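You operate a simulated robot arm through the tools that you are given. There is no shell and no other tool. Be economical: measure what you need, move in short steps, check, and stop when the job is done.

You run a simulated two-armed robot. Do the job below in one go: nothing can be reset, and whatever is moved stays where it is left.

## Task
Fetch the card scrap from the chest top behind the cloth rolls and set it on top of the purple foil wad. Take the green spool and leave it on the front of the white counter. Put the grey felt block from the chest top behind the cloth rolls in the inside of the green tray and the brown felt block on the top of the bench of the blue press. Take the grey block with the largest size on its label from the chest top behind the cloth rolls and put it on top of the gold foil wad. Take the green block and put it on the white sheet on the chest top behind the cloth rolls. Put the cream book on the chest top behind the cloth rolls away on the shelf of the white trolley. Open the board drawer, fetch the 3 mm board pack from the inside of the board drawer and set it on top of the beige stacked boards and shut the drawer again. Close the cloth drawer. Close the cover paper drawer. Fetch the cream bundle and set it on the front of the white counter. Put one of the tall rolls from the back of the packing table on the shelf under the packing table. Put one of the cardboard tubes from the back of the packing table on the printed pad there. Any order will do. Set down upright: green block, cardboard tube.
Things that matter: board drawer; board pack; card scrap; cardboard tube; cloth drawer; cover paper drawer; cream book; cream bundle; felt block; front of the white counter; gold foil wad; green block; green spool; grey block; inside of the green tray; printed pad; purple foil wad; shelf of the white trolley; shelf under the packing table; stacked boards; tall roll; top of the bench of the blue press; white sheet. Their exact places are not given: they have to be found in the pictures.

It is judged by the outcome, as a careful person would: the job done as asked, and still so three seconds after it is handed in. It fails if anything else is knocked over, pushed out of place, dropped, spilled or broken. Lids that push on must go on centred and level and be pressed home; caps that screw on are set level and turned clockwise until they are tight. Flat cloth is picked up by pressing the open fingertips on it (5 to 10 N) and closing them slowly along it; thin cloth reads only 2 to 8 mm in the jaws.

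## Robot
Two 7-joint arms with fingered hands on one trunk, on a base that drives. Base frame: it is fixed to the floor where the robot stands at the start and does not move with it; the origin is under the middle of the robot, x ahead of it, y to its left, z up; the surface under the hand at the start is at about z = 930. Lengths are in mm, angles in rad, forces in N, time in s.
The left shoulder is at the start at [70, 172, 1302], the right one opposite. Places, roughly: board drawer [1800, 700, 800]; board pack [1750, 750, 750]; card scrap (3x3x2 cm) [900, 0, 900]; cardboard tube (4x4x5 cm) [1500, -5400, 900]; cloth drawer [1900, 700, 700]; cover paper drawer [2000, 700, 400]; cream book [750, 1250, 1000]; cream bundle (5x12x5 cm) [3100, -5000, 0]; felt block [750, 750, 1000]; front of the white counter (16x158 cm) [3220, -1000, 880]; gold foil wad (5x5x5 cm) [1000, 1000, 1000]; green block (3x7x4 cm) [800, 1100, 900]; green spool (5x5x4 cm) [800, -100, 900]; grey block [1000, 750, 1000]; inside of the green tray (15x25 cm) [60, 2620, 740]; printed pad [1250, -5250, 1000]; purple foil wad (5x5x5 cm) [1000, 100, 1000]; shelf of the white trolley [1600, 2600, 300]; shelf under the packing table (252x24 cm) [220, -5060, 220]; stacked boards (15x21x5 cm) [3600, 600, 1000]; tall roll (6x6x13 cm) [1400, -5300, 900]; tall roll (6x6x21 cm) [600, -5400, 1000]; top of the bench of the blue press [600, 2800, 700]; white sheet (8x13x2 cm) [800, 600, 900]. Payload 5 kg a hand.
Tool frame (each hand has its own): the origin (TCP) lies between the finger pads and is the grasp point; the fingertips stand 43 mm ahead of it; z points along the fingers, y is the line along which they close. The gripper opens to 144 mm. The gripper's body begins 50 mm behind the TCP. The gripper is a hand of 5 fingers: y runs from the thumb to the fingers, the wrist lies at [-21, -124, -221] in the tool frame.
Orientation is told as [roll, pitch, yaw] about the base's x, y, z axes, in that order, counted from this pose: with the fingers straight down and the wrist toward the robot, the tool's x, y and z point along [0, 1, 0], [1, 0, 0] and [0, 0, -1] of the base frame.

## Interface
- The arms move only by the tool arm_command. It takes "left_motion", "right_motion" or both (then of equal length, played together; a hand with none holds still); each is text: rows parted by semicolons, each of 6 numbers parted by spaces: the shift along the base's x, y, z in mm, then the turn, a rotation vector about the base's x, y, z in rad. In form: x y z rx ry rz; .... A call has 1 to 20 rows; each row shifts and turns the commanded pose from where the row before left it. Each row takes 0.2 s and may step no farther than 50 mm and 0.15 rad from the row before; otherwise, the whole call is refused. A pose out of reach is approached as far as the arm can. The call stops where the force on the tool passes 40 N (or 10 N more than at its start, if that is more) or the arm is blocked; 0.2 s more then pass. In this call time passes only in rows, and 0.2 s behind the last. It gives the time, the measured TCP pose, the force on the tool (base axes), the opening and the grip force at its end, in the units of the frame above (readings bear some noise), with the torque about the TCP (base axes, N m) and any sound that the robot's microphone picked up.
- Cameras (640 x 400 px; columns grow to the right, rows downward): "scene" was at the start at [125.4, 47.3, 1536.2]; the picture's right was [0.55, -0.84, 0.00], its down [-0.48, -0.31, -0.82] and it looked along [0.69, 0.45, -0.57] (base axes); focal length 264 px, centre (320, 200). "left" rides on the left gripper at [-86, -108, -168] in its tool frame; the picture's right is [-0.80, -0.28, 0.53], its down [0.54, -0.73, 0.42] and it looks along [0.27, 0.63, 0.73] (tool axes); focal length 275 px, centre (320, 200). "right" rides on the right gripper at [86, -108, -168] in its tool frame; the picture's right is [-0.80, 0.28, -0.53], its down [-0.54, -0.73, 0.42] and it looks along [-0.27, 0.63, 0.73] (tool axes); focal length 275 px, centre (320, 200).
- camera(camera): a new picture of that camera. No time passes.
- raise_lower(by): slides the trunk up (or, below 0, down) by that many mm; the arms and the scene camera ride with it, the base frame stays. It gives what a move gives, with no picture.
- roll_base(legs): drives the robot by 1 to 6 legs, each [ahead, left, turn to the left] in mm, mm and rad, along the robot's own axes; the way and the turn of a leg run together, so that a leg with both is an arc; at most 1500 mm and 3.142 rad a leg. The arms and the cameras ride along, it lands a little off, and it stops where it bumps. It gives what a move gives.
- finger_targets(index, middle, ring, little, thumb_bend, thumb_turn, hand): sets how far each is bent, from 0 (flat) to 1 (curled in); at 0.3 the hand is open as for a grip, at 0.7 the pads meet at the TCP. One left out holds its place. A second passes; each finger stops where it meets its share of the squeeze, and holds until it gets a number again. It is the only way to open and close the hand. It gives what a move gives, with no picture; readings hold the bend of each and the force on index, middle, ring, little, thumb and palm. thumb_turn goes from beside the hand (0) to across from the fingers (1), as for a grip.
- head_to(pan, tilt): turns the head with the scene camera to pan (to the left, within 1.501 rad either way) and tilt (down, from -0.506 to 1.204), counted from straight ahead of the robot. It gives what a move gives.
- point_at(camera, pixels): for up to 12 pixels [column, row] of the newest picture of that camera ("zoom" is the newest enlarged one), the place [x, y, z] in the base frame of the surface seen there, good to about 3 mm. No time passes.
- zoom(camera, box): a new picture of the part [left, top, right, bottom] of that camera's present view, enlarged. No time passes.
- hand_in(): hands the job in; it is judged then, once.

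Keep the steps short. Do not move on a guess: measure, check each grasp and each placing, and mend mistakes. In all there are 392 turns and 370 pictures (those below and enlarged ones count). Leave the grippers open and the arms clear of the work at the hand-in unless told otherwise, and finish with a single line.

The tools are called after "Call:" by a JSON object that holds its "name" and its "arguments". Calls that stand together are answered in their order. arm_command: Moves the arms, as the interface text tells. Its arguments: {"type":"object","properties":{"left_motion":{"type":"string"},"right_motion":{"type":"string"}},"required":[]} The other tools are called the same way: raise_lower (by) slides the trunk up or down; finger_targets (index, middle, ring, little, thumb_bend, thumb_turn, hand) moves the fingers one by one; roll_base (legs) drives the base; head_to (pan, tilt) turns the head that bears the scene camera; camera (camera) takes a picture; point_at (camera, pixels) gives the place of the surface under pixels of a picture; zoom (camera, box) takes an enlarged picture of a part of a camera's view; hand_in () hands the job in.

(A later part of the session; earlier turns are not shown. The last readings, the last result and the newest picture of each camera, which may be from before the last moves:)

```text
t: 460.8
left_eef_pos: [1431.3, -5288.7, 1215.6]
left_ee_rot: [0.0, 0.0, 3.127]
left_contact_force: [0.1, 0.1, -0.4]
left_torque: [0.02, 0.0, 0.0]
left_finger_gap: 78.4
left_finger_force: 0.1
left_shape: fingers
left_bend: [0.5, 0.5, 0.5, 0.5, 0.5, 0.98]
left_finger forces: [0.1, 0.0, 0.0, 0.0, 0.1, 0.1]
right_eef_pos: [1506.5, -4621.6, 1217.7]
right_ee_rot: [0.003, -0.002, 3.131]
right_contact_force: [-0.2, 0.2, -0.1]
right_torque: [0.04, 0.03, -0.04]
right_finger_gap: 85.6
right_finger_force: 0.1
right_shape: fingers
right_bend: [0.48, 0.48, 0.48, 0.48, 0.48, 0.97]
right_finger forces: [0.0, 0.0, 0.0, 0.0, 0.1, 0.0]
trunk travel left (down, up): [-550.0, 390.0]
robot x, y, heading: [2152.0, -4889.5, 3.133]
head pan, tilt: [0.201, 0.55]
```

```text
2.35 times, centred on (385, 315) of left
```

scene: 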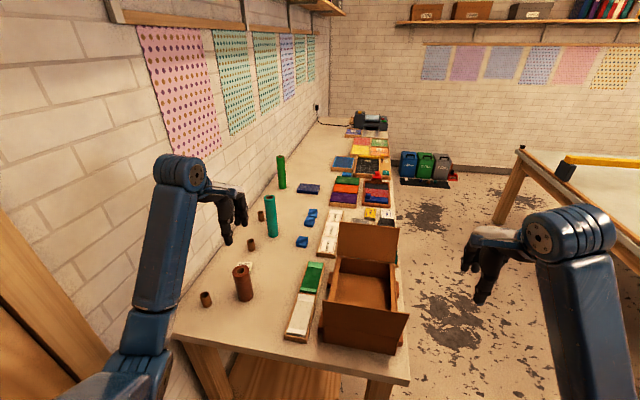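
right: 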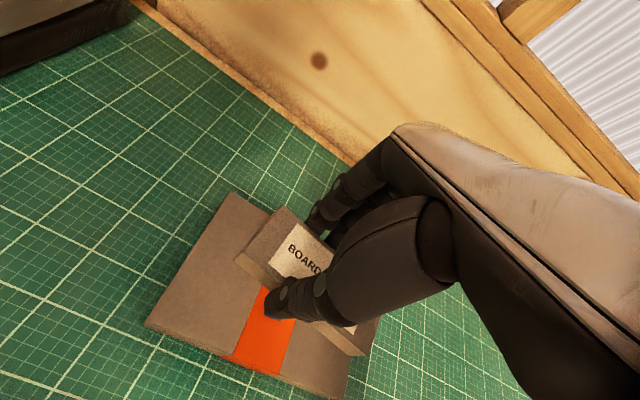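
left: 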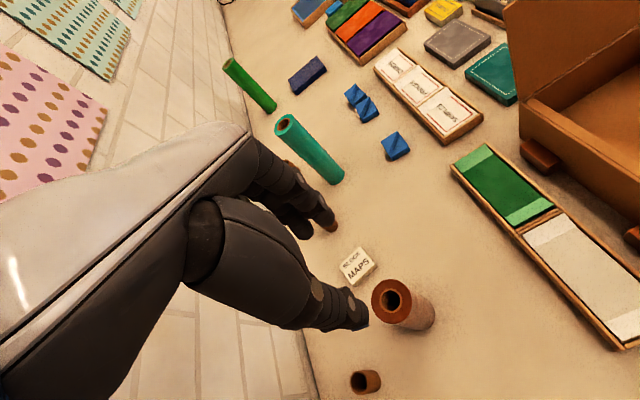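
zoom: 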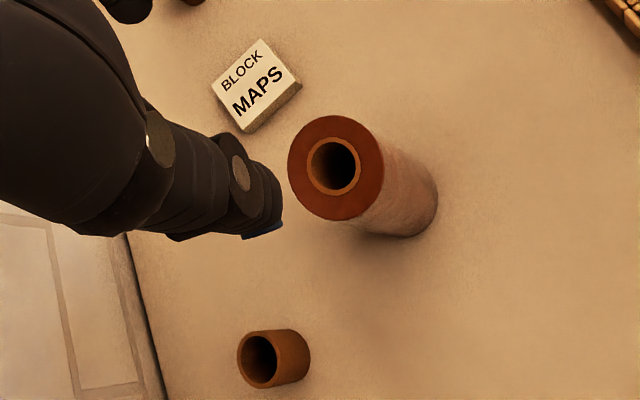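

Roll centre (1436,-5293), top 1010; pad centre ≈ (1314,-5354), top 900. Open the left hand and descend on the roll.

Call:
{"name": "finger_targets", "arguments": {"hand": "left", "index": 0.46, "middle": 0.46, "ring": 0.5, "little": 0.5, "thumb_bend": 0.46}}

Call:
{"name": "arm_command", "arguments": {"left_motion": "5 -3 -40 0 0 0; 0 0 -40 0 0 0; 0 0 -40 0 0 0; 0 0 -40 0 0 0; 0 0 -40 0 0 0; 0 0 -40 0 0 0"}}

Call:
{"name": "zoom", "arguments": {"camera": "left", "box": [240, 180, 440, 360]}}

```text
t: 461.8
left_eef_pos: [1428.8, -5286.1, 1215.9]
left_ee_rot: [0.002, 0.001, 3.129]
left_contact_force: [-0.3, 0.1, 0.3]
left_torque: [0.0, -0.05, -0.01]
left_finger_gap: 92.4
left_finger_force: 0.1
left_shape: fingers
left_bend: [0.46, 0.46, 0.5, 0.5, 0.46, 0.98]
left_finger forces: [0.0, 0.0, 0.0, 0.0, 0.1, 0.0]
right_eef_pos: [1507.1, -4620.8, 1216.2]
right_ee_rot: [0.005, -0.003, 3.131]
right_contact_force: [-0.2, 0.2, 0.5]
right_torque: [0.01, 0.0, 0.02]
right_finger_gap: 85.8
right_finger_force: 0.0
right_shape: fingers
right_bend: [0.48, 0.48, 0.48, 0.48, 0.48, 0.97]
right_finger forces: [0.0, 0.0, 0.0, 0.0, 0.0, 0.0]
trunk travel left (down, up): [-550.0, 390.0]
robot x, y, heading: [2153.0, -4893.8, 3.135]
head pan, tilt: [0.201, 0.55]
```

```text
t: 463.2
left_eef_pos: [1435.6, -5290.2, 977.0]
left_ee_rot: [0.0, -0.001, 3.129]
left_contact_force: [-0.2, 0.3, 0.3]
left_torque: [0.02, -0.02, 0.01]
left_finger_gap: 92.6
left_finger_force: 0.2
left_shape: fingers
left_bend: [0.46, 0.46, 0.5, 0.5, 0.46, 0.98]
left_finger forces: [0.0, 0.0, 0.0, 0.1, 0.0, 0.0]
right_eef_pos: [1507.5, -4620.2, 1216.3]
right_ee_rot: [0.005, -0.003, 3.131]
right_contact_force: [1.1, -0.2, 0.7]
right_torque: [0.02, -0.01, -0.02]
right_finger_gap: 85.6
right_finger_force: 0.1
right_shape: fingers
right_bend: [0.48, 0.48, 0.48, 0.48, 0.48, 0.97]
right_finger forces: [0.0, 0.0, 0.0, 0.1, 0.0, 0.0]
trunk travel left (down, up): [-550.0, 390.0]
robot x, y, heading: [2154.7, -4888.3, 3.132]
head pan, tilt: [0.201, 0.55]
```

```text
2.22 times, centred on (340, 270) of left
```

zoom: 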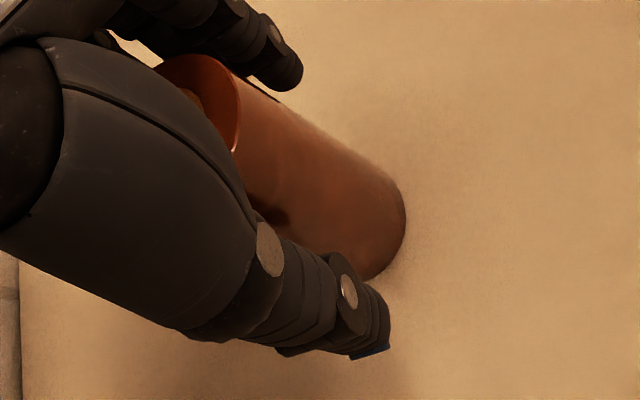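

Straddling the roll. Close and lift.

Call:
{"name": "finger_targets", "arguments": {"hand": "left", "index": 0.58, "middle": 0.58, "thumb_bend": 0.58}}

Call:
{"name": "finger_targets", "arguments": {"hand": "left", "index": 0.68, "middle": 0.68, "thumb_bend": 0.68}}

Call:
{"name": "arm_command", "arguments": {"left_motion": "0 0 20 0 0 0; 0 0 40 0 0 0; 0 0 40 0 0 0; 0 0 40 0 0 0; 0 0 40 0 0 0"}}

Call:
{"name": "camera", "arguments": {"camera": "left"}}

```text
t: 464.2
left_eef_pos: [1436.0, -5291.6, 977.5]
left_ee_rot: [0.002, 0.001, 3.131]
left_contact_force: [-1.3, -0.3, -0.3]
left_torque: [-0.02, 0.04, -0.04]
left_finger_gap: 54.5
left_finger_force: 1.3
left_shape: fingers
left_bend: [0.57, 0.56, 0.5, 0.5, 0.57, 0.98]
left_finger forces: [0.1, 1.2, 0.0, 0.1, 0.6, 0.1]
right_eef_pos: [1507.7, -4620.5, 1217.6]
right_ee_rot: [0.005, -0.002, 3.131]
right_contact_force: [-0.3, -0.8, 0.8]
right_torque: [0.02, -0.02, -0.01]
right_finger_gap: 85.7
right_finger_force: 0.1
right_shape: fingers
right_bend: [0.48, 0.48, 0.48, 0.48, 0.48, 0.97]
right_finger forces: [0.0, 0.0, 0.0, 0.0, 0.0, 0.0]
trunk travel left (down, up): [-550.0, 390.0]
robot x, y, heading: [2154.8, -4888.4, 3.132]
head pan, tilt: [0.201, 0.55]
```

```text
t: 465.2
left_eef_pos: [1434.6, -5288.3, 976.3]
left_ee_rot: [0.001, -0.001, 3.131]
left_contact_force: [-0.9, -0.6, 1.1]
left_torque: [-0.01, 0.06, -0.03]
left_finger_gap: 48.0
left_finger_force: 16.9
left_shape: fingers
left_bend: [0.61, 0.61, 0.5, 0.5, 0.58, 0.96]
left_finger forces: [6.8, 11.0, 0.0, 0.0, 16.2, 0.0]
right_eef_pos: [1507.6, -4620.0, 1216.3]
right_ee_rot: [0.006, -0.002, 3.13]
right_contact_force: [-1.4, 0.2, -0.4]
right_torque: [-0.01, 0.02, -0.04]
right_finger_gap: 85.7
right_finger_force: 0.1
right_shape: fingers
right_bend: [0.48, 0.48, 0.48, 0.48, 0.48, 0.97]
right_finger forces: [0.0, 0.0, 0.1, 0.0, 0.1, 0.0]
trunk travel left (down, up): [-550.0, 390.0]
robot x, y, heading: [2156.2, -4888.8, 3.132]
head pan, tilt: [0.201, 0.55]
```

```text
t: 466.4
left_eef_pos: [1435.7, -5291.1, 1156.3]
left_ee_rot: [0.001, 0.001, 3.13]
left_contact_force: [-0.4, -0.4, -3.7]
left_torque: [0.02, 0.0, -0.04]
left_finger_gap: 47.9
left_finger_force: 16.3
left_shape: fingers
left_bend: [0.61, 0.62, 0.5, 0.5, 0.58, 0.96]
left_finger forces: [6.8, 10.1, 0.0, 0.0, 16.4, 0.0]
right_eef_pos: [1507.0, -4619.6, 1216.4]
right_ee_rot: [0.007, -0.001, 3.132]
right_contact_force: [-0.2, -0.4, 0.1]
right_torque: [-0.01, 0.01, -0.01]
right_finger_gap: 85.6
right_finger_force: 0.1
right_shape: fingers
right_bend: [0.48, 0.48, 0.48, 0.48, 0.48, 0.97]
right_finger forces: [0.1, 0.0, 0.1, 0.1, 0.0, 0.0]
trunk travel left (down, up): [-550.0, 390.0]
robot x, y, heading: [2152.5, -4889.0, 3.129]
head pan, tilt: [0.201, 0.55]
```

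```text
151 pictures are left
```

left: 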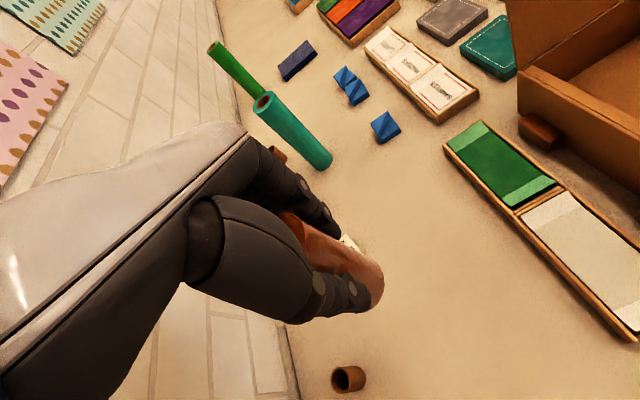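

Held. Squeeze a bit more, back off 400, and look at the shelf end.

Call:
{"name": "finger_targets", "arguments": {"hand": "left", "index": 0.71, "middle": 0.71, "thumb_bend": 0.72}}

Call:
{"name": "roll_base", "arguments": {"legs": [[-400, 0, 0]]}}

Call:
{"name": "raise_lower", "arguments": {"by": -200}}

Call:
{"name": "head_to", "arguments": {"pan": 0.2, "tilt": 0.7}}

Call:
{"name": "camera", "arguments": {"camera": "scene"}}

```text
t: 467.4
left_eef_pos: [1434.4, -5291.7, 1156.4]
left_ee_rot: [0.004, 0.002, 3.129]
left_contact_force: [-0.8, 0.1, -2.2]
left_torque: [0.02, 0.02, 0.02]
left_finger_gap: 47.2
left_finger_force: 21.0
left_shape: fingers
left_bend: [0.62, 0.63, 0.5, 0.5, 0.58, 0.96]
left_finger forces: [10.0, 11.8, 0.1, 0.0, 20.5, 0.0]
right_eef_pos: [1507.4, -4619.5, 1215.9]
right_ee_rot: [0.006, -0.001, 3.13]
right_contact_force: [0.0, 0.4, -0.6]
right_torque: [-0.03, 0.02, -0.04]
right_finger_gap: 85.5
right_finger_force: 0.1
right_shape: fingers
right_bend: [0.48, 0.48, 0.48, 0.48, 0.48, 0.97]
right_finger forces: [0.0, 0.0, 0.1, 0.1, 0.1, 0.0]
trunk travel left (down, up): [-550.0, 390.0]
robot x, y, heading: [2158.9, -4891.4, 3.134]
head pan, tilt: [0.201, 0.55]
```

```text
t: 469.9
left_eef_pos: [1833.5, -5293.2, 1156.2]
left_ee_rot: [0.005, 0.001, 3.123]
left_contact_force: [0.1, 0.4, -4.6]
left_torque: [0.02, 0.02, 0.0]
left_finger_gap: 47.4
left_finger_force: 21.2
left_shape: fingers
left_bend: [0.62, 0.63, 0.5, 0.5, 0.58, 0.96]
left_finger forces: [10.0, 11.9, 0.0, 0.0, 20.6, 0.0]
right_eef_pos: [1908.1, -4621.8, 1216.3]
right_ee_rot: [0.005, -0.001, 3.125]
right_contact_force: [-0.4, 0.3, -0.2]
right_torque: [-0.02, -0.01, -0.01]
right_finger_gap: 85.6
right_finger_force: 0.1
right_shape: fingers
right_bend: [0.48, 0.48, 0.48, 0.48, 0.48, 0.97]
right_finger forces: [0.0, 0.1, 0.0, 0.0, 0.0, 0.0]
trunk travel left (down, up): [-550.0, 390.0]
robot x, y, heading: [2555.7, -4897.1, 3.124]
head pan, tilt: [0.201, 0.55]
```

```text
t: 472.1
left_eef_pos: [1836.3, -5292.0, 956.4]
left_ee_rot: [0.002, 0.002, 3.124]
left_contact_force: [-0.2, -0.5, -3.7]
left_torque: [0.0, 0.04, -0.03]
left_finger_gap: 47.2
left_finger_force: 21.0
left_shape: fingers
left_bend: [0.62, 0.63, 0.5, 0.5, 0.58, 0.96]
left_finger forces: [9.9, 11.8, 0.1, 0.0, 20.7, 0.0]
right_eef_pos: [1910.2, -4622.0, 1016.6]
right_ee_rot: [0.006, -0.003, 3.123]
right_contact_force: [-0.2, -1.1, -0.4]
right_torque: [0.0, -0.01, 0.02]
right_finger_gap: 85.6
right_finger_force: 0.2
right_shape: fingers
right_bend: [0.48, 0.48, 0.48, 0.48, 0.48, 0.97]
right_finger forces: [0.0, 0.0, 0.0, 0.0, 0.0, 0.0]
trunk travel left (down, up): [-350.0, 590.0]
robot x, y, heading: [2557.8, -4896.1, 3.123]
head pan, tilt: [0.201, 0.55]
```

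```text
t: 472.8
left_eef_pos: [1833.9, -5292.1, 956.5]
left_ee_rot: [0.001, 0.002, 3.124]
left_contact_force: [0.4, 0.1, -3.9]
left_torque: [0.04, -0.01, -0.01]
left_finger_gap: 47.6
left_finger_force: 20.7
left_shape: fingers
left_bend: [0.62, 0.63, 0.5, 0.5, 0.58, 0.96]
left_finger forces: [9.8, 11.9, 0.0, 0.1, 20.8, 0.0]
right_eef_pos: [1911.0, -4622.0, 1016.9]
right_ee_rot: [0.005, -0.002, 3.125]
right_contact_force: [0.1, -0.9, 0.5]
right_torque: [-0.02, -0.03, 0.01]
right_finger_gap: 85.3
right_finger_force: 0.0
right_shape: fingers
right_bend: [0.48, 0.48, 0.48, 0.48, 0.48, 0.97]
right_finger forces: [0.0, 0.1, 0.0, 0.1, 0.1, 0.1]
trunk travel left (down, up): [-350.0, 590.0]
robot x, y, heading: [2560.2, -4895.3, 3.124]
head pan, tilt: [0.201, 0.7]
```

```text
150 pictures are left
```

scene: 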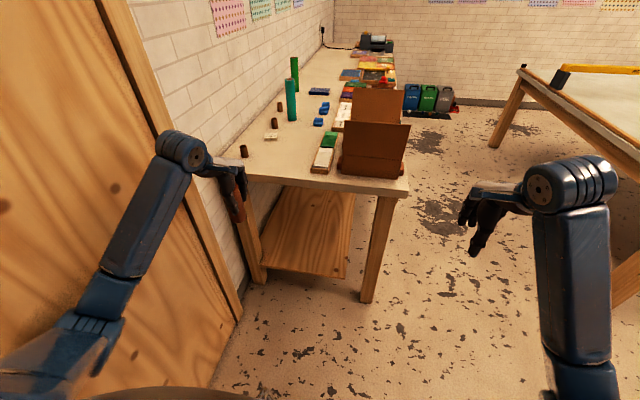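

Measure the shelf's end and legs.

Call:
{"name": "point_at", "arguments": {"camera": "scene", "pixels": [[300, 270], [345, 278], [264, 265], [340, 220], [300, 240], [375, 280], [390, 195], [255, 270], [320, 195], [355, 195], [345, 255]]}}

Call:
{"name": "zoom", "arguments": {"camera": "scene", "box": [220, 170, 420, 310]}}

```text
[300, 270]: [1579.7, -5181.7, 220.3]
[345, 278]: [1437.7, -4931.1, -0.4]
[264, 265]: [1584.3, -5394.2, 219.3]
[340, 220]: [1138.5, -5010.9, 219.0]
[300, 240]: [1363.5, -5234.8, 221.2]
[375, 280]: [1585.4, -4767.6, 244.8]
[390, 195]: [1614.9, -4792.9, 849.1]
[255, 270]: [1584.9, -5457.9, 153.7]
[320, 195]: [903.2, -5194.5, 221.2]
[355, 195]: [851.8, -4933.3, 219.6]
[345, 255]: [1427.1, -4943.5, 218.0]
```

```text
2.86 times, centred on (320, 240) of scene
```

zoom: 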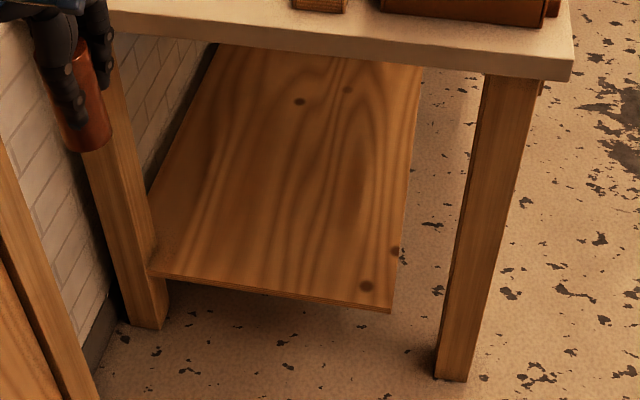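

Shelf: z 220, x up to ~1585, y -5400..-4940. Target (1500,-5060). Lower the trunk, bring the left hand down and inward, right hand outward.

Call:
{"name": "raise_lower", "arguments": {"by": -270}}

Call:
{"name": "arm_command", "arguments": {"left_motion": "0 25 -40 0 0 0; 0 25 -40 0 0 0; 0 25 -40 0 0 0; 0 25 -40 0 0 0; 0 25 -40 0 0 0; 0 25 -40 0 0 0; 0 25 -40 0 0 0; 0 25 -40 0 0 0", "right_motion": "0 15 10 0 0 0; 0 15 10 0 0 0; 0 15 10 0 0 0; 0 15 10 0 0 0; 0 15 10 0 0 0; 0 15 10 0 0 0; 0 15 10 0 0 0; 0 15 10 0 0 0"}}

Call:
{"name": "camera", "arguments": {"camera": "scene"}}

```text
t: 475.5
left_eef_pos: [1834.2, -5292.1, 686.3]
left_ee_rot: [0.0, 0.001, 3.124]
left_contact_force: [0.0, 0.8, -3.6]
left_torque: [0.03, 0.01, 0.02]
left_finger_gap: 47.2
left_finger_force: 21.2
left_shape: fingers
left_bend: [0.62, 0.63, 0.5, 0.5, 0.58, 0.96]
left_finger forces: [10.0, 11.9, 0.0, 0.0, 20.8, 0.1]
right_eef_pos: [1910.2, -4621.2, 748.2]
right_ee_rot: [0.005, -0.001, 3.126]
right_contact_force: [0.0, 0.3, 0.2]
right_torque: [0.03, -0.01, -0.03]
right_finger_gap: 85.3
right_finger_force: 0.0
right_shape: fingers
right_bend: [0.48, 0.48, 0.48, 0.48, 0.48, 0.97]
right_finger forces: [0.0, 0.0, 0.0, 0.0, 0.0, 0.1]
trunk travel left (down, up): [-80.0, 860.0]
robot x, y, heading: [2554.9, -4897.2, 3.128]
head pan, tilt: [0.201, 0.7]
```

```text
t: 477.3
left_eef_pos: [1835.8, -5094.4, 367.0]
left_ee_rot: [0.003, 0.0, 3.127]
left_contact_force: [-0.2, -1.2, -1.9]
left_torque: [0.05, -0.07, -0.03]
left_finger_gap: 47.1
left_finger_force: 20.3
left_shape: fingers
left_bend: [0.62, 0.63, 0.5, 0.5, 0.59, 0.95]
left_finger forces: [9.9, 11.8, 0.0, 0.2, 19.9, 0.0]
right_eef_pos: [1910.3, -4502.2, 827.2]
right_ee_rot: [0.008, -0.003, 3.127]
right_contact_force: [0.6, -1.7, -0.7]
right_torque: [0.05, -0.03, 0.05]
right_finger_gap: 85.8
right_finger_force: 0.1
right_shape: fingers
right_bend: [0.48, 0.48, 0.48, 0.48, 0.48, 0.97]
right_finger forces: [0.0, 0.1, 0.0, 0.1, 0.0, 0.0]
trunk travel left (down, up): [-80.0, 860.0]
robot x, y, heading: [2557.5, -4893.3, 3.123]
head pan, tilt: [0.201, 0.7]
```

```text
148 pictures are left
```

scene: 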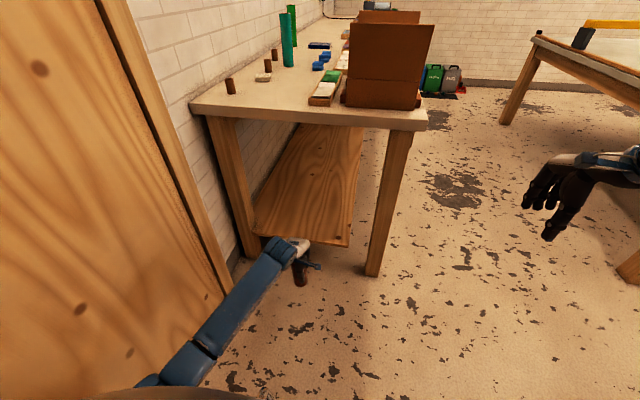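

Drive ahead 330 so that the roll goes over the shelf.

Call:
{"name": "roll_base", "arguments": {"legs": [[330, 0, 0]]}}

Call:
{"name": "camera", "arguments": {"camera": "left"}}

Call:
{"name": "camera", "arguments": {"camera": "scene"}}

```text
t: 479.5
left_eef_pos: [1505.0, -5087.7, 366.9]
left_ee_rot: [0.002, 0.001, 3.124]
left_contact_force: [-0.7, -1.0, -4.0]
left_torque: [0.03, 0.01, -0.02]
left_finger_gap: 47.1
left_finger_force: 21.1
left_shape: fingers
left_bend: [0.62, 0.63, 0.5, 0.5, 0.59, 0.95]
left_finger forces: [10.0, 11.7, 0.0, 0.0, 20.0, 0.1]
right_eef_pos: [1578.3, -4498.2, 827.3]
right_ee_rot: [0.006, 0.001, 3.125]
right_contact_force: [-0.2, -0.2, 0.1]
right_torque: [0.01, -0.02, -0.02]
right_finger_gap: 85.7
right_finger_force: 0.0
right_shape: fingers
right_bend: [0.48, 0.48, 0.48, 0.48, 0.48, 0.97]
right_finger forces: [0.1, 0.0, 0.1, 0.1, 0.1, 0.0]
trunk travel left (down, up): [-80.0, 860.0]
robot x, y, heading: [2225.5, -4891.4, 3.125]
head pan, tilt: [0.201, 0.7]
```

```text
147 pictures are left
```

left: 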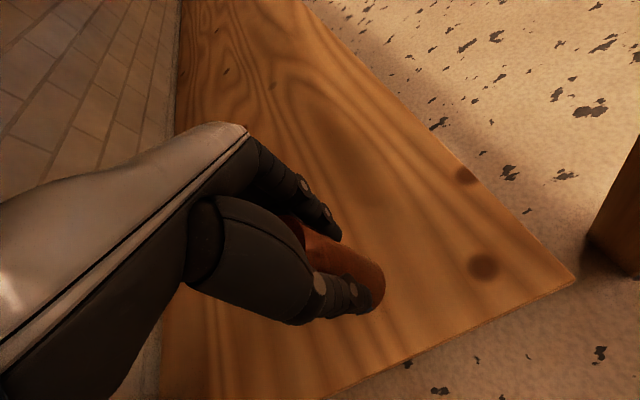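

```text
146 pictures are left
```

scene: 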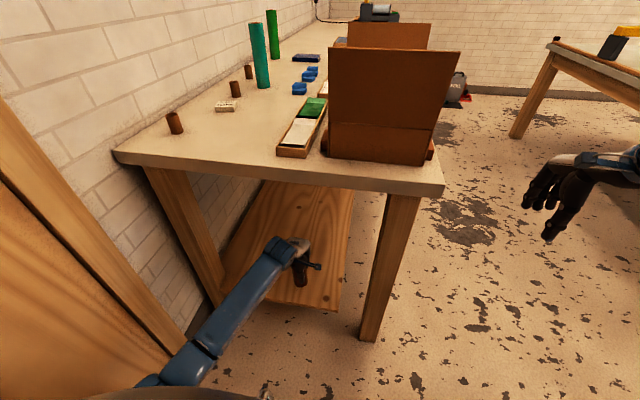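

Move a little farther in and lower to the shelf.

Call:
{"name": "arm_command", "arguments": {"left_motion": "-30 10 0 0 0 0; -30 10 0 0 0 0; 0 0 -20 0 0 0; 0 0 -20 0 0 0"}}

Call:
{"name": "arm_command", "arguments": {"left_motion": "0 0 -4 0 0 0"}}

Call:
{"name": "arm_command", "arguments": {"left_motion": "0 0 -3 0 0 0"}}

```text
t: 480.5
left_eef_pos: [1444.5, -5067.9, 326.6]
left_ee_rot: [0.002, 0.0, 3.124]
left_contact_force: [-0.2, -0.1, -3.0]
left_torque: [0.03, 0.03, -0.02]
left_finger_gap: 46.9
left_finger_force: 20.9
left_shape: fingers
left_bend: [0.62, 0.63, 0.5, 0.5, 0.59, 0.95]
left_finger forces: [9.9, 11.8, 0.0, 0.0, 20.0, 0.0]
right_eef_pos: [1579.2, -4496.6, 825.7]
right_ee_rot: [0.005, -0.003, 3.128]
right_contact_force: [0.0, -0.3, -0.1]
right_torque: [0.02, 0.0, 0.04]
right_finger_gap: 85.8
right_finger_force: 0.0
right_shape: fingers
right_bend: [0.48, 0.48, 0.48, 0.48, 0.48, 0.97]
right_finger forces: [0.1, 0.0, 0.0, 0.0, 0.1, 0.0]
trunk travel left (down, up): [-80.0, 860.0]
robot x, y, heading: [2226.8, -4888.1, 3.122]
head pan, tilt: [0.201, 0.7]
```

```text
t: 480.9
left_eef_pos: [1444.8, -5066.9, 323.0]
left_ee_rot: [0.002, 0.001, 3.125]
left_contact_force: [0.1, -0.5, -3.3]
left_torque: [-0.01, 0.04, 0.01]
left_finger_gap: 46.9
left_finger_force: 20.7
left_shape: fingers
left_bend: [0.62, 0.63, 0.5, 0.5, 0.59, 0.95]
left_finger forces: [9.9, 11.8, 0.1, 0.0, 20.1, 0.0]
right_eef_pos: [1577.4, -4495.9, 826.6]
right_ee_rot: [0.005, -0.001, 3.124]
right_contact_force: [0.7, 0.2, -0.8]
right_torque: [0.0, 0.0, 0.0]
right_finger_gap: 85.5
right_finger_force: 0.0
right_shape: fingers
right_bend: [0.48, 0.48, 0.48, 0.48, 0.48, 0.97]
right_finger forces: [0.0, 0.0, 0.0, 0.1, 0.1, 0.1]
trunk travel left (down, up): [-80.0, 860.0]
robot x, y, heading: [2223.8, -4890.3, 3.125]
head pan, tilt: [0.201, 0.7]
```

```text
t: 481.3
left_eef_pos: [1445.1, -5068.1, 320.1]
left_ee_rot: [0.002, 0.001, 3.124]
left_contact_force: [0.3, -0.2, -4.2]
left_torque: [0.02, 0.02, 0.03]
left_finger_gap: 47.0
left_finger_force: 21.1
left_shape: fingers
left_bend: [0.62, 0.63, 0.5, 0.5, 0.59, 0.95]
left_finger forces: [9.9, 11.8, 0.1, 0.0, 20.0, 0.0]
right_eef_pos: [1578.4, -4496.2, 825.8]
right_ee_rot: [0.005, -0.003, 3.126]
right_contact_force: [-0.3, 0.3, 0.0]
right_torque: [0.0, -0.04, 0.01]
right_finger_gap: 85.7
right_finger_force: 0.2
right_shape: fingers
right_bend: [0.48, 0.48, 0.48, 0.48, 0.48, 0.97]
right_finger forces: [0.0, 0.0, 0.0, 0.1, 0.0, 0.1]
trunk travel left (down, up): [-80.0, 860.0]
robot x, y, heading: [2222.0, -4890.5, 3.125]
head pan, tilt: [0.201, 0.7]
```

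Call:
{"name": "arm_command", "arguments": {"left_motion": "0 0 -3 0 0 0"}}

Call:
{"name": "arm_command", "arguments": {"left_motion": "0 0 -2 0 0 0"}}

```text
t: 481.7
left_eef_pos: [1446.7, -5067.2, 318.5]
left_ee_rot: [0.002, -0.002, 3.124]
left_contact_force: [-0.2, 0.9, 0.5]
left_torque: [-0.02, -0.05, 0.05]
left_finger_gap: 46.9
left_finger_force: 21.6
left_shape: fingers
left_bend: [0.62, 0.63, 0.5, 0.5, 0.59, 0.95]
left_finger forces: [9.9, 12.1, 0.1, 0.0, 21.1, 0.0]
right_eef_pos: [1579.0, -4497.0, 828.1]
right_ee_rot: [0.006, -0.002, 3.127]
right_contact_force: [-0.4, -0.7, 0.5]
right_torque: [0.04, 0.0, -0.02]
right_finger_gap: 85.6
right_finger_force: 0.0
right_shape: fingers
right_bend: [0.48, 0.48, 0.48, 0.48, 0.48, 0.97]
right_finger forces: [0.0, 0.0, 0.0, 0.0, 0.0, 0.0]
trunk travel left (down, up): [-80.0, 860.0]
robot x, y, heading: [2227.4, -4888.6, 3.127]
head pan, tilt: [0.201, 0.7]
```

```text
t: 482.1
left_eef_pos: [1442.9, -5066.9, 316.2]
left_ee_rot: [0.001, -0.001, 3.123]
left_contact_force: [0.8, 3.4, 7.1]
left_torque: [0.0, -0.09, 0.03]
left_finger_gap: 46.9
left_finger_force: 22.5
left_shape: fingers
left_bend: [0.62, 0.63, 0.5, 0.5, 0.59, 0.95]
left_finger forces: [10.3, 12.7, 0.0, 0.1, 22.1, 0.0]
right_eef_pos: [1579.7, -4496.6, 826.1]
right_ee_rot: [0.007, -0.002, 3.127]
right_contact_force: [0.0, -0.9, 0.7]
right_torque: [0.01, 0.06, 0.01]
right_finger_gap: 85.8
right_finger_force: 0.1
right_shape: fingers
right_bend: [0.48, 0.48, 0.48, 0.48, 0.48, 0.97]
right_finger forces: [0.1, 0.0, 0.0, 0.0, 0.0, 0.0]
trunk travel left (down, up): [-80.0, 860.0]
robot x, y, heading: [2226.2, -4890.1, 3.128]
head pan, tilt: [0.201, 0.7]
```

Standing on the shelf. Open, lift, and withdraw.

Call:
{"name": "finger_targets", "arguments": {"hand": "left", "index": 0.46, "middle": 0.46, "thumb_bend": 0.44}}

Call:
{"name": "arm_command", "arguments": {"left_motion": "0 0 20 0 0 0; 0 0 40 0 0 0; 0 0 40 0 0 0; 0 0 20 0 0 0"}}

Call:
{"name": "camera", "arguments": {"camera": "left"}}

```text
t: 483.1
left_eef_pos: [1444.6, -5067.9, 315.0]
left_ee_rot: [0.001, 0.001, 3.124]
left_contact_force: [0.8, 0.1, 0.3]
left_torque: [0.0, 0.0, 0.01]
left_finger_gap: 96.1
left_finger_force: 0.0
left_shape: fingers
left_bend: [0.46, 0.46, 0.5, 0.5, 0.44, 0.97]
left_finger forces: [0.1, 0.0, 0.1, 0.0, 0.0, 0.0]
right_eef_pos: [1578.3, -4496.2, 827.2]
right_ee_rot: [0.005, -0.002, 3.126]
right_contact_force: [-0.1, -0.3, 0.1]
right_torque: [0.02, -0.02, -0.02]
right_finger_gap: 85.6
right_finger_force: 0.0
right_shape: fingers
right_bend: [0.48, 0.48, 0.48, 0.48, 0.48, 0.97]
right_finger forces: [0.0, 0.0, 0.0, 0.1, 0.0, 0.0]
trunk travel left (down, up): [-80.0, 860.0]
robot x, y, heading: [2220.8, -4890.9, 3.123]
head pan, tilt: [0.201, 0.7]
```

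```text
t: 484.1
left_eef_pos: [1445.0, -5067.6, 435.5]
left_ee_rot: [0.001, 0.001, 3.125]
left_contact_force: [0.2, 0.6, -0.4]
left_torque: [0.0, 0.01, 0.02]
left_finger_gap: 96.0
left_finger_force: 0.0
left_shape: fingers
left_bend: [0.46, 0.46, 0.5, 0.5, 0.44, 0.97]
left_finger forces: [0.1, 0.0, 0.1, 0.1, 0.1, 0.0]
right_eef_pos: [1579.3, -4496.7, 826.6]
right_ee_rot: [0.007, -0.003, 3.126]
right_contact_force: [0.2, 0.4, -0.2]
right_torque: [0.01, 0.02, 0.01]
right_finger_gap: 85.8
right_finger_force: 0.1
right_shape: fingers
right_bend: [0.48, 0.48, 0.48, 0.48, 0.48, 0.97]
right_finger forces: [0.0, 0.0, 0.1, 0.1, 0.1, 0.0]
trunk travel left (down, up): [-80.0, 860.0]
robot x, y, heading: [2226.2, -4890.0, 3.124]
head pan, tilt: [0.201, 0.7]
```

```text
145 pictures are left
```

left: 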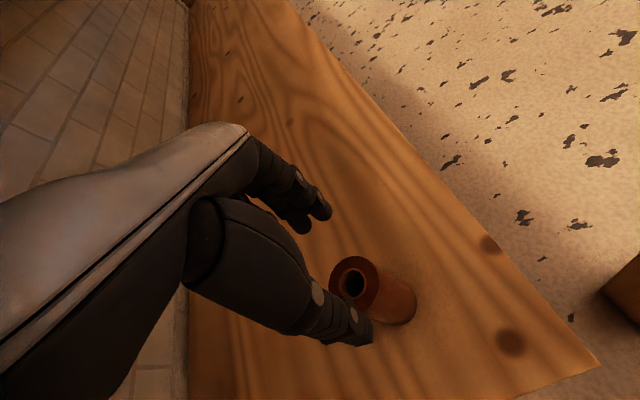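

The roll stands on the shelf. Back off 420, raise the trunk and left hand.

Call:
{"name": "roll_base", "arguments": {"legs": [[-420, 0, 0]]}}

Call:
{"name": "raise_lower", "arguments": {"by": 470}}

Call:
{"name": "arm_command", "arguments": {"left_motion": "0 -20 45 0 0 0; 0 -20 45 0 0 0; 0 -20 45 0 0 0; 0 -20 45 0 0 0; 0 -20 45 0 0 0; 0 -20 40 0 0 0"}}

Call:
{"name": "camera", "arguments": {"camera": "scene"}}

```text
t: 486.7
left_eef_pos: [1867.2, -5076.7, 435.6]
left_ee_rot: [0.002, 0.0, 3.127]
left_contact_force: [0.8, 0.2, 0.6]
left_torque: [0.0, 0.01, -0.01]
left_finger_gap: 96.1
left_finger_force: 0.1
left_shape: fingers
left_bend: [0.46, 0.46, 0.5, 0.5, 0.44, 0.97]
left_finger forces: [0.1, 0.0, 0.1, 0.1, 0.0, 0.0]
right_eef_pos: [2001.6, -4504.7, 827.3]
right_ee_rot: [0.005, 0.0, 3.128]
right_contact_force: [-0.1, 0.4, 0.1]
right_torque: [-0.01, -0.01, -0.04]
right_finger_gap: 85.8
right_finger_force: 0.2
right_shape: fingers
right_bend: [0.48, 0.48, 0.48, 0.48, 0.48, 0.97]
right_finger forces: [0.0, 0.0, 0.0, 0.0, 0.0, 0.1]
trunk travel left (down, up): [-80.0, 860.0]
robot x, y, heading: [2648.1, -4898.0, 3.129]
head pan, tilt: [0.201, 0.7]
```

```text
refused: 470 is not a number from -400 to 400
```

```text
t: 488.1
left_eef_pos: [1869.0, -5197.1, 700.8]
left_ee_rot: [0.001, 0.002, 3.128]
left_contact_force: [-0.2, 0.0, -0.5]
left_torque: [0.0, -0.01, 0.0]
left_finger_gap: 96.1
left_finger_force: 0.1
left_shape: fingers
left_bend: [0.46, 0.46, 0.5, 0.5, 0.44, 0.97]
left_finger forces: [0.0, 0.0, 0.1, 0.1, 0.1, 0.0]
right_eef_pos: [2002.0, -4504.9, 826.9]
right_ee_rot: [0.004, -0.001, 3.128]
right_contact_force: [0.7, 0.1, 0.2]
right_torque: [-0.01, 0.05, 0.02]
right_finger_gap: 85.6
right_finger_force: 0.0
right_shape: fingers
right_bend: [0.48, 0.48, 0.48, 0.48, 0.48, 0.97]
right_finger forces: [0.0, 0.1, 0.0, 0.1, 0.0, 0.0]
trunk travel left (down, up): [-80.0, 860.0]
robot x, y, heading: [2646.7, -4895.4, 3.13]
head pan, tilt: [0.201, 0.7]
```

```text
144 pictures are left
```

scene: 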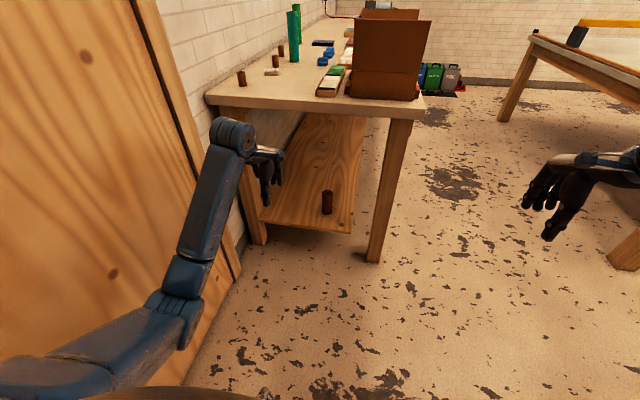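

The roll stands on the shelf. Raise the trunk 400 and drive ahead 400 toward the tube.

Call:
{"name": "raise_lower", "arguments": {"by": 400}}

Call:
{"name": "arm_command", "arguments": {"left_motion": "0 -40 20 0 0 0; 0 -40 20 0 0 0; 0 -40 0 0 0 0; 0 -40 0 0 0 0; 0 -40 0 0 0 0"}}

Call:
{"name": "roll_base", "arguments": {"legs": [[390, 0, 0.013]]}}

Call:
{"name": "camera", "arguments": {"camera": "left"}}

Call:
{"name": "camera", "arguments": {"camera": "scene"}}

```text
t: 491.9
left_eef_pos: [1868.6, -5196.8, 1101.3]
left_ee_rot: [0.002, 0.002, 3.127]
left_contact_force: [0.3, 0.3, -0.3]
left_torque: [-0.02, -0.01, 0.0]
left_finger_gap: 96.3
left_finger_force: 0.0
left_shape: fingers
left_bend: [0.46, 0.46, 0.5, 0.5, 0.44, 0.97]
left_finger forces: [0.0, 0.0, 0.0, 0.0, 0.1, 0.0]
right_eef_pos: [2001.2, -4504.7, 1228.4]
right_ee_rot: [0.007, -0.003, 3.13]
right_contact_force: [-0.4, 0.8, -0.3]
right_torque: [0.03, 0.02, -0.01]
right_finger_gap: 85.6
right_finger_force: 0.0
right_shape: fingers
right_bend: [0.48, 0.48, 0.48, 0.48, 0.48, 0.97]
right_finger forces: [0.0, 0.0, 0.0, 0.0, 0.0, 0.0]
trunk travel left (down, up): [-480.0, 460.0]
robot x, y, heading: [2648.3, -4897.2, 3.128]
head pan, tilt: [0.201, 0.7]
```

```text
t: 493.1
left_eef_pos: [1868.6, -5398.4, 1140.3]
left_ee_rot: [0.0, 0.0, 3.126]
left_contact_force: [0.3, -0.6, -0.9]
left_torque: [0.04, -0.01, 0.02]
left_finger_gap: 95.9
left_finger_force: 0.1
left_shape: fingers
left_bend: [0.46, 0.46, 0.5, 0.5, 0.44, 0.98]
left_finger forces: [0.0, 0.0, 0.0, 0.1, 0.0, 0.0]
right_eef_pos: [2000.8, -4505.3, 1228.0]
right_ee_rot: [0.005, -0.002, 3.129]
right_contact_force: [-0.1, -0.4, -1.0]
right_torque: [0.02, 0.03, -0.01]
right_finger_gap: 86.1
right_finger_force: 0.3
right_shape: fingers
right_bend: [0.48, 0.48, 0.48, 0.48, 0.48, 0.97]
right_finger forces: [0.0, 0.0, 0.1, 0.1, 0.1, 0.0]
trunk travel left (down, up): [-480.0, 460.0]
robot x, y, heading: [2645.6, -4895.4, 3.132]
head pan, tilt: [0.201, 0.7]
```

```text
t: 495.6
left_eef_pos: [1486.5, -5404.2, 1141.3]
left_ee_rot: [0.002, 0.002, -3.142]
left_contact_force: [0.1, 0.3, -0.9]
left_torque: [-0.04, 0.01, -0.01]
left_finger_gap: 96.2
left_finger_force: 0.1
left_shape: fingers
left_bend: [0.46, 0.46, 0.5, 0.5, 0.44, 0.98]
left_finger forces: [0.1, 0.1, 0.0, 0.0, 0.0, 0.0]
right_eef_pos: [1605.6, -4511.6, 1226.7]
right_ee_rot: [0.007, -0.003, -3.138]
right_contact_force: [-0.2, 0.2, -0.2]
right_torque: [-0.01, -0.01, 0.01]
right_finger_gap: 85.5
right_finger_force: 0.1
right_shape: fingers
right_bend: [0.48, 0.48, 0.48, 0.48, 0.48, 0.97]
right_finger forces: [0.1, 0.0, 0.0, 0.1, 0.0, 0.0]
trunk travel left (down, up): [-480.0, 460.0]
robot x, y, heading: [2259.5, -4896.5, -3.136]
head pan, tilt: [0.201, 0.7]
```

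```text
143 pictures are left
```

left: 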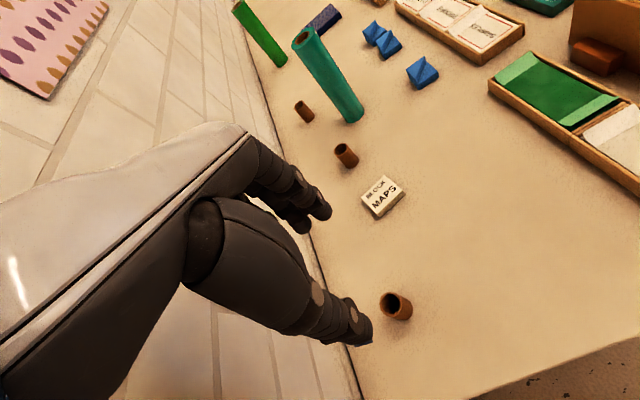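

```text
142 pictures are left
```

scene: 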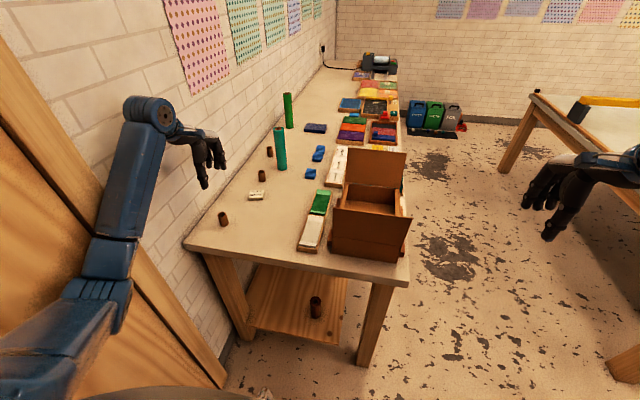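

Call:
{"name": "point_at", "arguments": {"camera": "left", "pixels": [[384, 303], [395, 296], [400, 318], [410, 305], [392, 300], [380, 196], [366, 196], [383, 178], [404, 192], [385, 216], [378, 190]]}}

Call:
{"name": "point_at", "arguments": {"camera": "scene", "pixels": [[100, 290], [85, 300], [120, 210], [75, 330]]}}

Call:
{"name": "zoom", "arguments": {"camera": "left", "box": [340, 160, 440, 340]}}

```text
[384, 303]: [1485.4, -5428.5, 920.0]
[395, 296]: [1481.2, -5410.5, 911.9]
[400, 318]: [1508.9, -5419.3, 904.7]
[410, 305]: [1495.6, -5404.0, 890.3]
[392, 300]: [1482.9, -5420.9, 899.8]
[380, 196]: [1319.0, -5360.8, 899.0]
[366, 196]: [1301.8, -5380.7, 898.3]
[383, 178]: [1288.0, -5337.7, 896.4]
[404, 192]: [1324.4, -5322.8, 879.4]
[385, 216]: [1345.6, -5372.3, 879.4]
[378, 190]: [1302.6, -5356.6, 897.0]
```

```text
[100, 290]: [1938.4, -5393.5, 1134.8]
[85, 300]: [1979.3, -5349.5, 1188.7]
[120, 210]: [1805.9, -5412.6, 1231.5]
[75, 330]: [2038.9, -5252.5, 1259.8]
```

```text
2.22 times, centred on (390, 250) of left
```

zoom: 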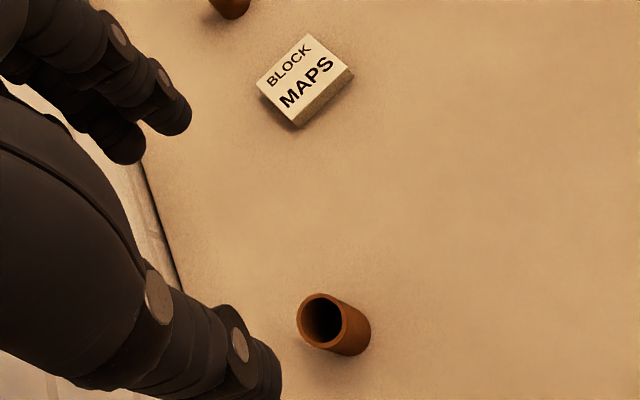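

Tube centre (1493,-5413), top 930. Pad centre (1316,-5353), top 898. Descend on the tube.

Call:
{"name": "finger_targets", "arguments": {"hand": "left", "index": 0.5, "middle": 0.5, "ring": 0.5, "little": 0.5, "thumb_bend": 0.5}}

Call:
{"name": "arm_command", "arguments": {"left_motion": "6 -7 -40 0 0 0; 0 0 -40 0 0 0; 0 0 -40 0 0 0; 0 0 -40 0 0 0; 0 0 -34 0 0 0"}}

Call:
{"name": "zoom", "arguments": {"camera": "left", "box": [260, 180, 460, 340]}}

```text
t: 496.6
left_eef_pos: [1487.3, -5404.8, 1141.1]
left_ee_rot: [0.001, 0.003, -3.141]
left_contact_force: [-0.3, -0.8, 0.1]
left_torque: [0.01, 0.0, -0.02]
left_finger_gap: 79.4
left_finger_force: 0.0
left_shape: fingers
left_bend: [0.5, 0.5, 0.5, 0.5, 0.5, 0.98]
left_finger forces: [0.0, 0.1, 0.1, 0.0, 0.0, 0.1]
right_eef_pos: [1605.8, -4512.0, 1225.7]
right_ee_rot: [0.008, -0.003, -3.138]
right_contact_force: [0.6, 0.1, -0.1]
right_torque: [-0.04, 0.01, 0.01]
right_finger_gap: 85.7
right_finger_force: 0.1
right_shape: fingers
right_bend: [0.48, 0.48, 0.48, 0.48, 0.48, 0.97]
right_finger forces: [0.1, 0.0, 0.0, 0.0, 0.1, 0.0]
trunk travel left (down, up): [-480.0, 460.0]
robot x, y, heading: [2258.3, -4894.4, -3.137]
head pan, tilt: [0.201, 0.7]
```

```text
t: 497.8
left_eef_pos: [1490.4, -5403.6, 950.2]
left_ee_rot: [0.01, 0.004, -3.14]
left_contact_force: [-0.8, 0.3, -0.2]
left_torque: [-0.01, 0.0, -0.01]
left_finger_gap: 78.9
left_finger_force: 0.0
left_shape: fingers
left_bend: [0.5, 0.5, 0.5, 0.5, 0.5, 0.98]
left_finger forces: [0.0, 0.0, 0.0, 0.0, 0.0, 0.1]
right_eef_pos: [1604.3, -4501.0, 1222.5]
right_ee_rot: [0.016, 0.0, -3.138]
right_contact_force: [0.1, -1.2, 0.2]
right_torque: [-0.04, 0.01, 0.0]
right_finger_gap: 85.9
right_finger_force: 0.0
right_shape: fingers
right_bend: [0.48, 0.48, 0.48, 0.48, 0.48, 0.97]
right_finger forces: [0.1, 0.0, 0.0, 0.1, 0.1, 0.0]
trunk travel left (down, up): [-480.0, 460.0]
robot x, y, heading: [2263.0, -4895.0, -3.135]
head pan, tilt: [0.201, 0.7]
```

```text
2.50 times, centred on (360, 260) of left
```

zoom: 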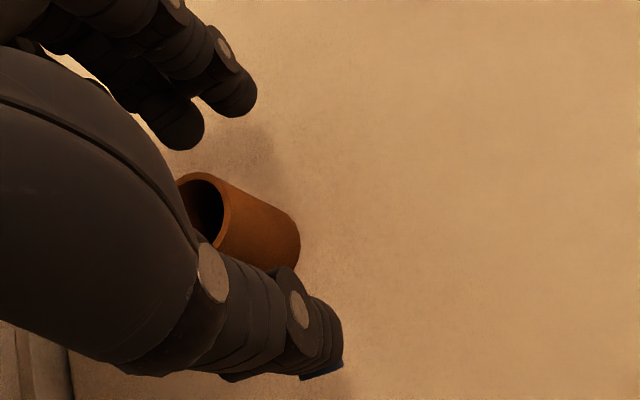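

The left elbow seems to brush the wall (robot nudged 10 mm), but the hand still straddles the tube well. Close gently and lift.

Call:
{"name": "finger_targets", "arguments": {"hand": "left", "index": 0.64, "middle": 0.64, "thumb_bend": 0.62}}

Call:
{"name": "finger_targets", "arguments": {"hand": "left", "index": 0.7, "middle": 0.7, "thumb_bend": 0.69}}

Call:
{"name": "zoom", "arguments": {"camera": "left", "box": [260, 180, 460, 340]}}

```text
t: 498.8
left_eef_pos: [1490.9, -5403.4, 950.8]
left_ee_rot: [0.012, 0.004, -3.141]
left_contact_force: [-0.7, -0.5, -0.4]
left_torque: [0.01, -0.03, 0.02]
left_finger_gap: 32.7
left_finger_force: 0.1
left_shape: fingers
left_bend: [0.64, 0.64, 0.5, 0.5, 0.62, 0.98]
left_finger forces: [0.0, 0.0, 0.0, 0.0, 0.1, 0.0]
right_eef_pos: [1605.3, -4502.1, 1223.1]
right_ee_rot: [0.017, 0.0, -3.138]
right_contact_force: [0.5, 0.1, 0.7]
right_torque: [0.02, 0.01, 0.06]
right_finger_gap: 85.9
right_finger_force: 0.0
right_shape: fingers
right_bend: [0.48, 0.48, 0.48, 0.48, 0.48, 0.97]
right_finger forces: [0.1, 0.0, 0.0, 0.1, 0.0, 0.0]
trunk travel left (down, up): [-480.0, 460.0]
robot x, y, heading: [2258.5, -4891.1, -3.147]
head pan, tilt: [0.201, 0.7]
```

```text
t: 499.8
left_eef_pos: [1491.8, -5404.0, 951.2]
left_ee_rot: [0.009, 0.003, -3.142]
left_contact_force: [-0.8, -0.2, -0.1]
left_torque: [0.0, 0.01, 0.01]
left_finger_gap: 14.3
left_finger_force: 3.0
left_shape: fingers
left_bend: [0.7, 0.68, 0.5, 0.5, 0.67, 0.97]
left_finger forces: [0.0, 3.4, 0.0, 0.0, 3.4, 0.0]
right_eef_pos: [1605.0, -4502.4, 1221.9]
right_ee_rot: [0.015, -0.001, -3.137]
right_contact_force: [-0.7, -0.5, -0.3]
right_torque: [-0.03, -0.01, 0.01]
right_finger_gap: 85.8
right_finger_force: 0.0
right_shape: fingers
right_bend: [0.48, 0.48, 0.48, 0.48, 0.48, 0.97]
right_finger forces: [0.1, 0.1, 0.0, 0.0, 0.0, 0.1]
trunk travel left (down, up): [-480.0, 460.0]
robot x, y, heading: [2262.0, -4896.7, -3.144]
head pan, tilt: [0.201, 0.7]
```

```text
2.50 times, centred on (360, 260) of left
```

zoom: 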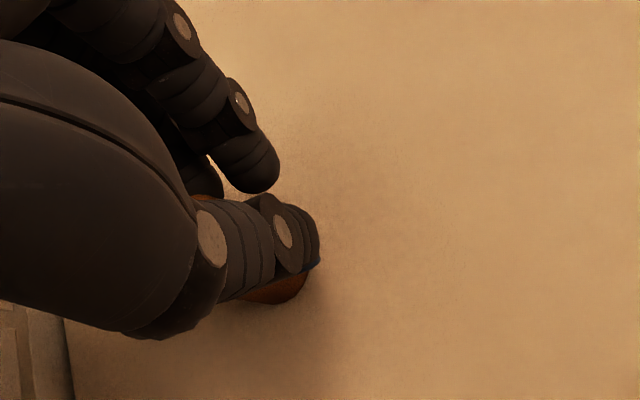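

The tube sits too far to the side; only the middle finger touches. I open carefully, raise, and re-approach from a better heading away from the wall.

Call:
{"name": "finger_targets", "arguments": {"hand": "left", "index": 0.5, "middle": 0.5, "thumb_bend": 0.48}}

Call:
{"name": "arm_command", "arguments": {"left_motion": "0 0 20 0 0 0; 0 0 40 0 0 0; 0 0 40 0 0 0; 0 10 40 0 0 0; 0 30 30 0 0 0; 0 40 0 0 0 0; 0 40 0 0 0 0"}}

Call:
{"name": "camera", "arguments": {"camera": "left"}}

```text
t: 500.8
left_eef_pos: [1492.6, -5403.5, 951.0]
left_ee_rot: [0.008, 0.002, 3.142]
left_contact_force: [-1.0, -1.1, 0.9]
left_torque: [-0.01, 0.02, -0.01]
left_finger_gap: 81.4
left_finger_force: 0.0
left_shape: fingers
left_bend: [0.5, 0.5, 0.5, 0.5, 0.48, 0.97]
left_finger forces: [0.0, 0.0, 0.1, 0.0, 0.1, 0.0]
right_eef_pos: [1605.0, -4503.1, 1221.9]
right_ee_rot: [0.014, -0.001, -3.14]
right_contact_force: [0.5, 0.0, -0.2]
right_torque: [0.03, 0.05, -0.01]
right_finger_gap: 85.9
right_finger_force: 0.1
right_shape: fingers
right_bend: [0.48, 0.48, 0.48, 0.48, 0.48, 0.97]
right_finger forces: [0.0, 0.0, 0.0, 0.0, 0.0, 0.0]
trunk travel left (down, up): [-480.0, 460.0]
robot x, y, heading: [2261.0, -4892.6, -3.141]
head pan, tilt: [0.201, 0.7]
```

```text
t: 502.6
left_eef_pos: [1548.9, -5294.5, 1130.8]
left_ee_rot: [0.007, -0.007, -3.095]
left_contact_force: [-0.4, -0.5, 0.3]
left_torque: [-0.01, 0.03, -0.02]
left_finger_gap: 81.9
left_finger_force: 0.1
left_shape: fingers
left_bend: [0.5, 0.5, 0.5, 0.5, 0.48, 0.98]
left_finger forces: [0.0, 0.1, 0.1, 0.0, 0.1, 0.0]
right_eef_pos: [1621.9, -4514.1, 1228.6]
right_ee_rot: [0.021, -0.008, -3.086]
right_contact_force: [-0.4, 1.0, 1.1]
right_torque: [-0.03, 0.0, 0.0]
right_finger_gap: 85.6
right_finger_force: 0.1
right_shape: fingers
right_bend: [0.48, 0.48, 0.48, 0.48, 0.48, 0.97]
right_finger forces: [0.0, 0.0, 0.0, 0.0, 0.0, 0.0]
trunk travel left (down, up): [-480.0, 460.0]
robot x, y, heading: [2289.2, -4880.0, -3.09]
head pan, tilt: [0.201, 0.7]
stopped in row 7 (left hand): the arm was blocked; the commanded pose is now the measured one
```

```text
138 pictures are left
```

left: 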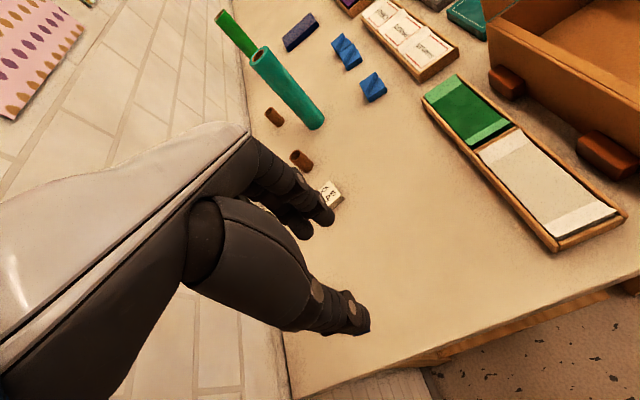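

The elbow pressed on the wall/door frame. I move the base away from the wall and look for the tube.

Call:
{"name": "roll_base", "arguments": {"legs": [[0, -180, 0]]}}

Call:
{"name": "camera", "arguments": {"camera": "left"}}

Call:
{"name": "camera", "arguments": {"camera": "scene"}}

```text
t: 504.1
left_eef_pos: [1532.6, -5143.3, 1115.2]
left_ee_rot: [-0.008, 0.0, -3.091]
left_contact_force: [0.8, -0.3, 0.2]
left_torque: [0.04, 0.02, 0.01]
left_finger_gap: 81.6
left_finger_force: 0.1
left_shape: fingers
left_bend: [0.5, 0.5, 0.5, 0.5, 0.48, 0.98]
left_finger forces: [0.0, 0.1, 0.0, 0.1, 0.0, 0.0]
right_eef_pos: [1605.0, -4364.1, 1227.7]
right_ee_rot: [0.005, -0.001, -3.084]
right_contact_force: [-0.4, -0.6, 0.1]
right_torque: [0.02, -0.02, 0.0]
right_finger_gap: 85.8
right_finger_force: 0.1
right_shape: fingers
right_bend: [0.48, 0.48, 0.48, 0.48, 0.48, 0.97]
right_finger forces: [0.1, 0.0, 0.0, 0.1, 0.1, 0.0]
trunk travel left (down, up): [-480.0, 460.0]
robot x, y, heading: [2277.0, -4709.7, -3.082]
head pan, tilt: [0.201, 0.7]
```

```text
137 pictures are left
```

left: 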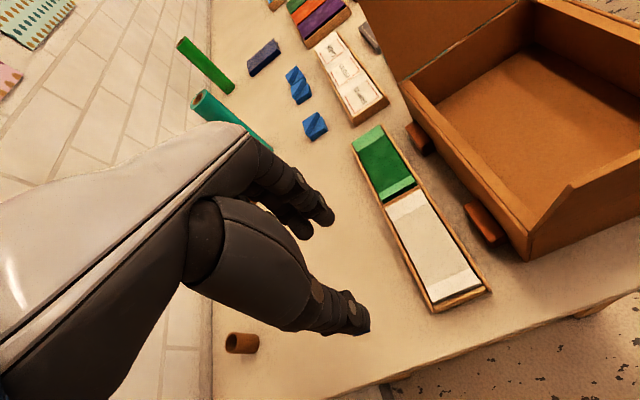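

```text
136 pictures are left
```

scene: 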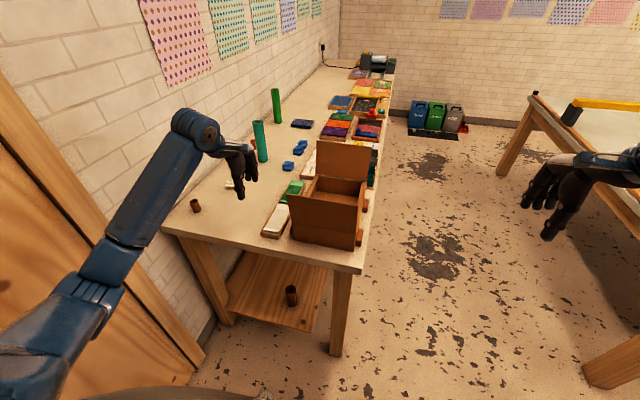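

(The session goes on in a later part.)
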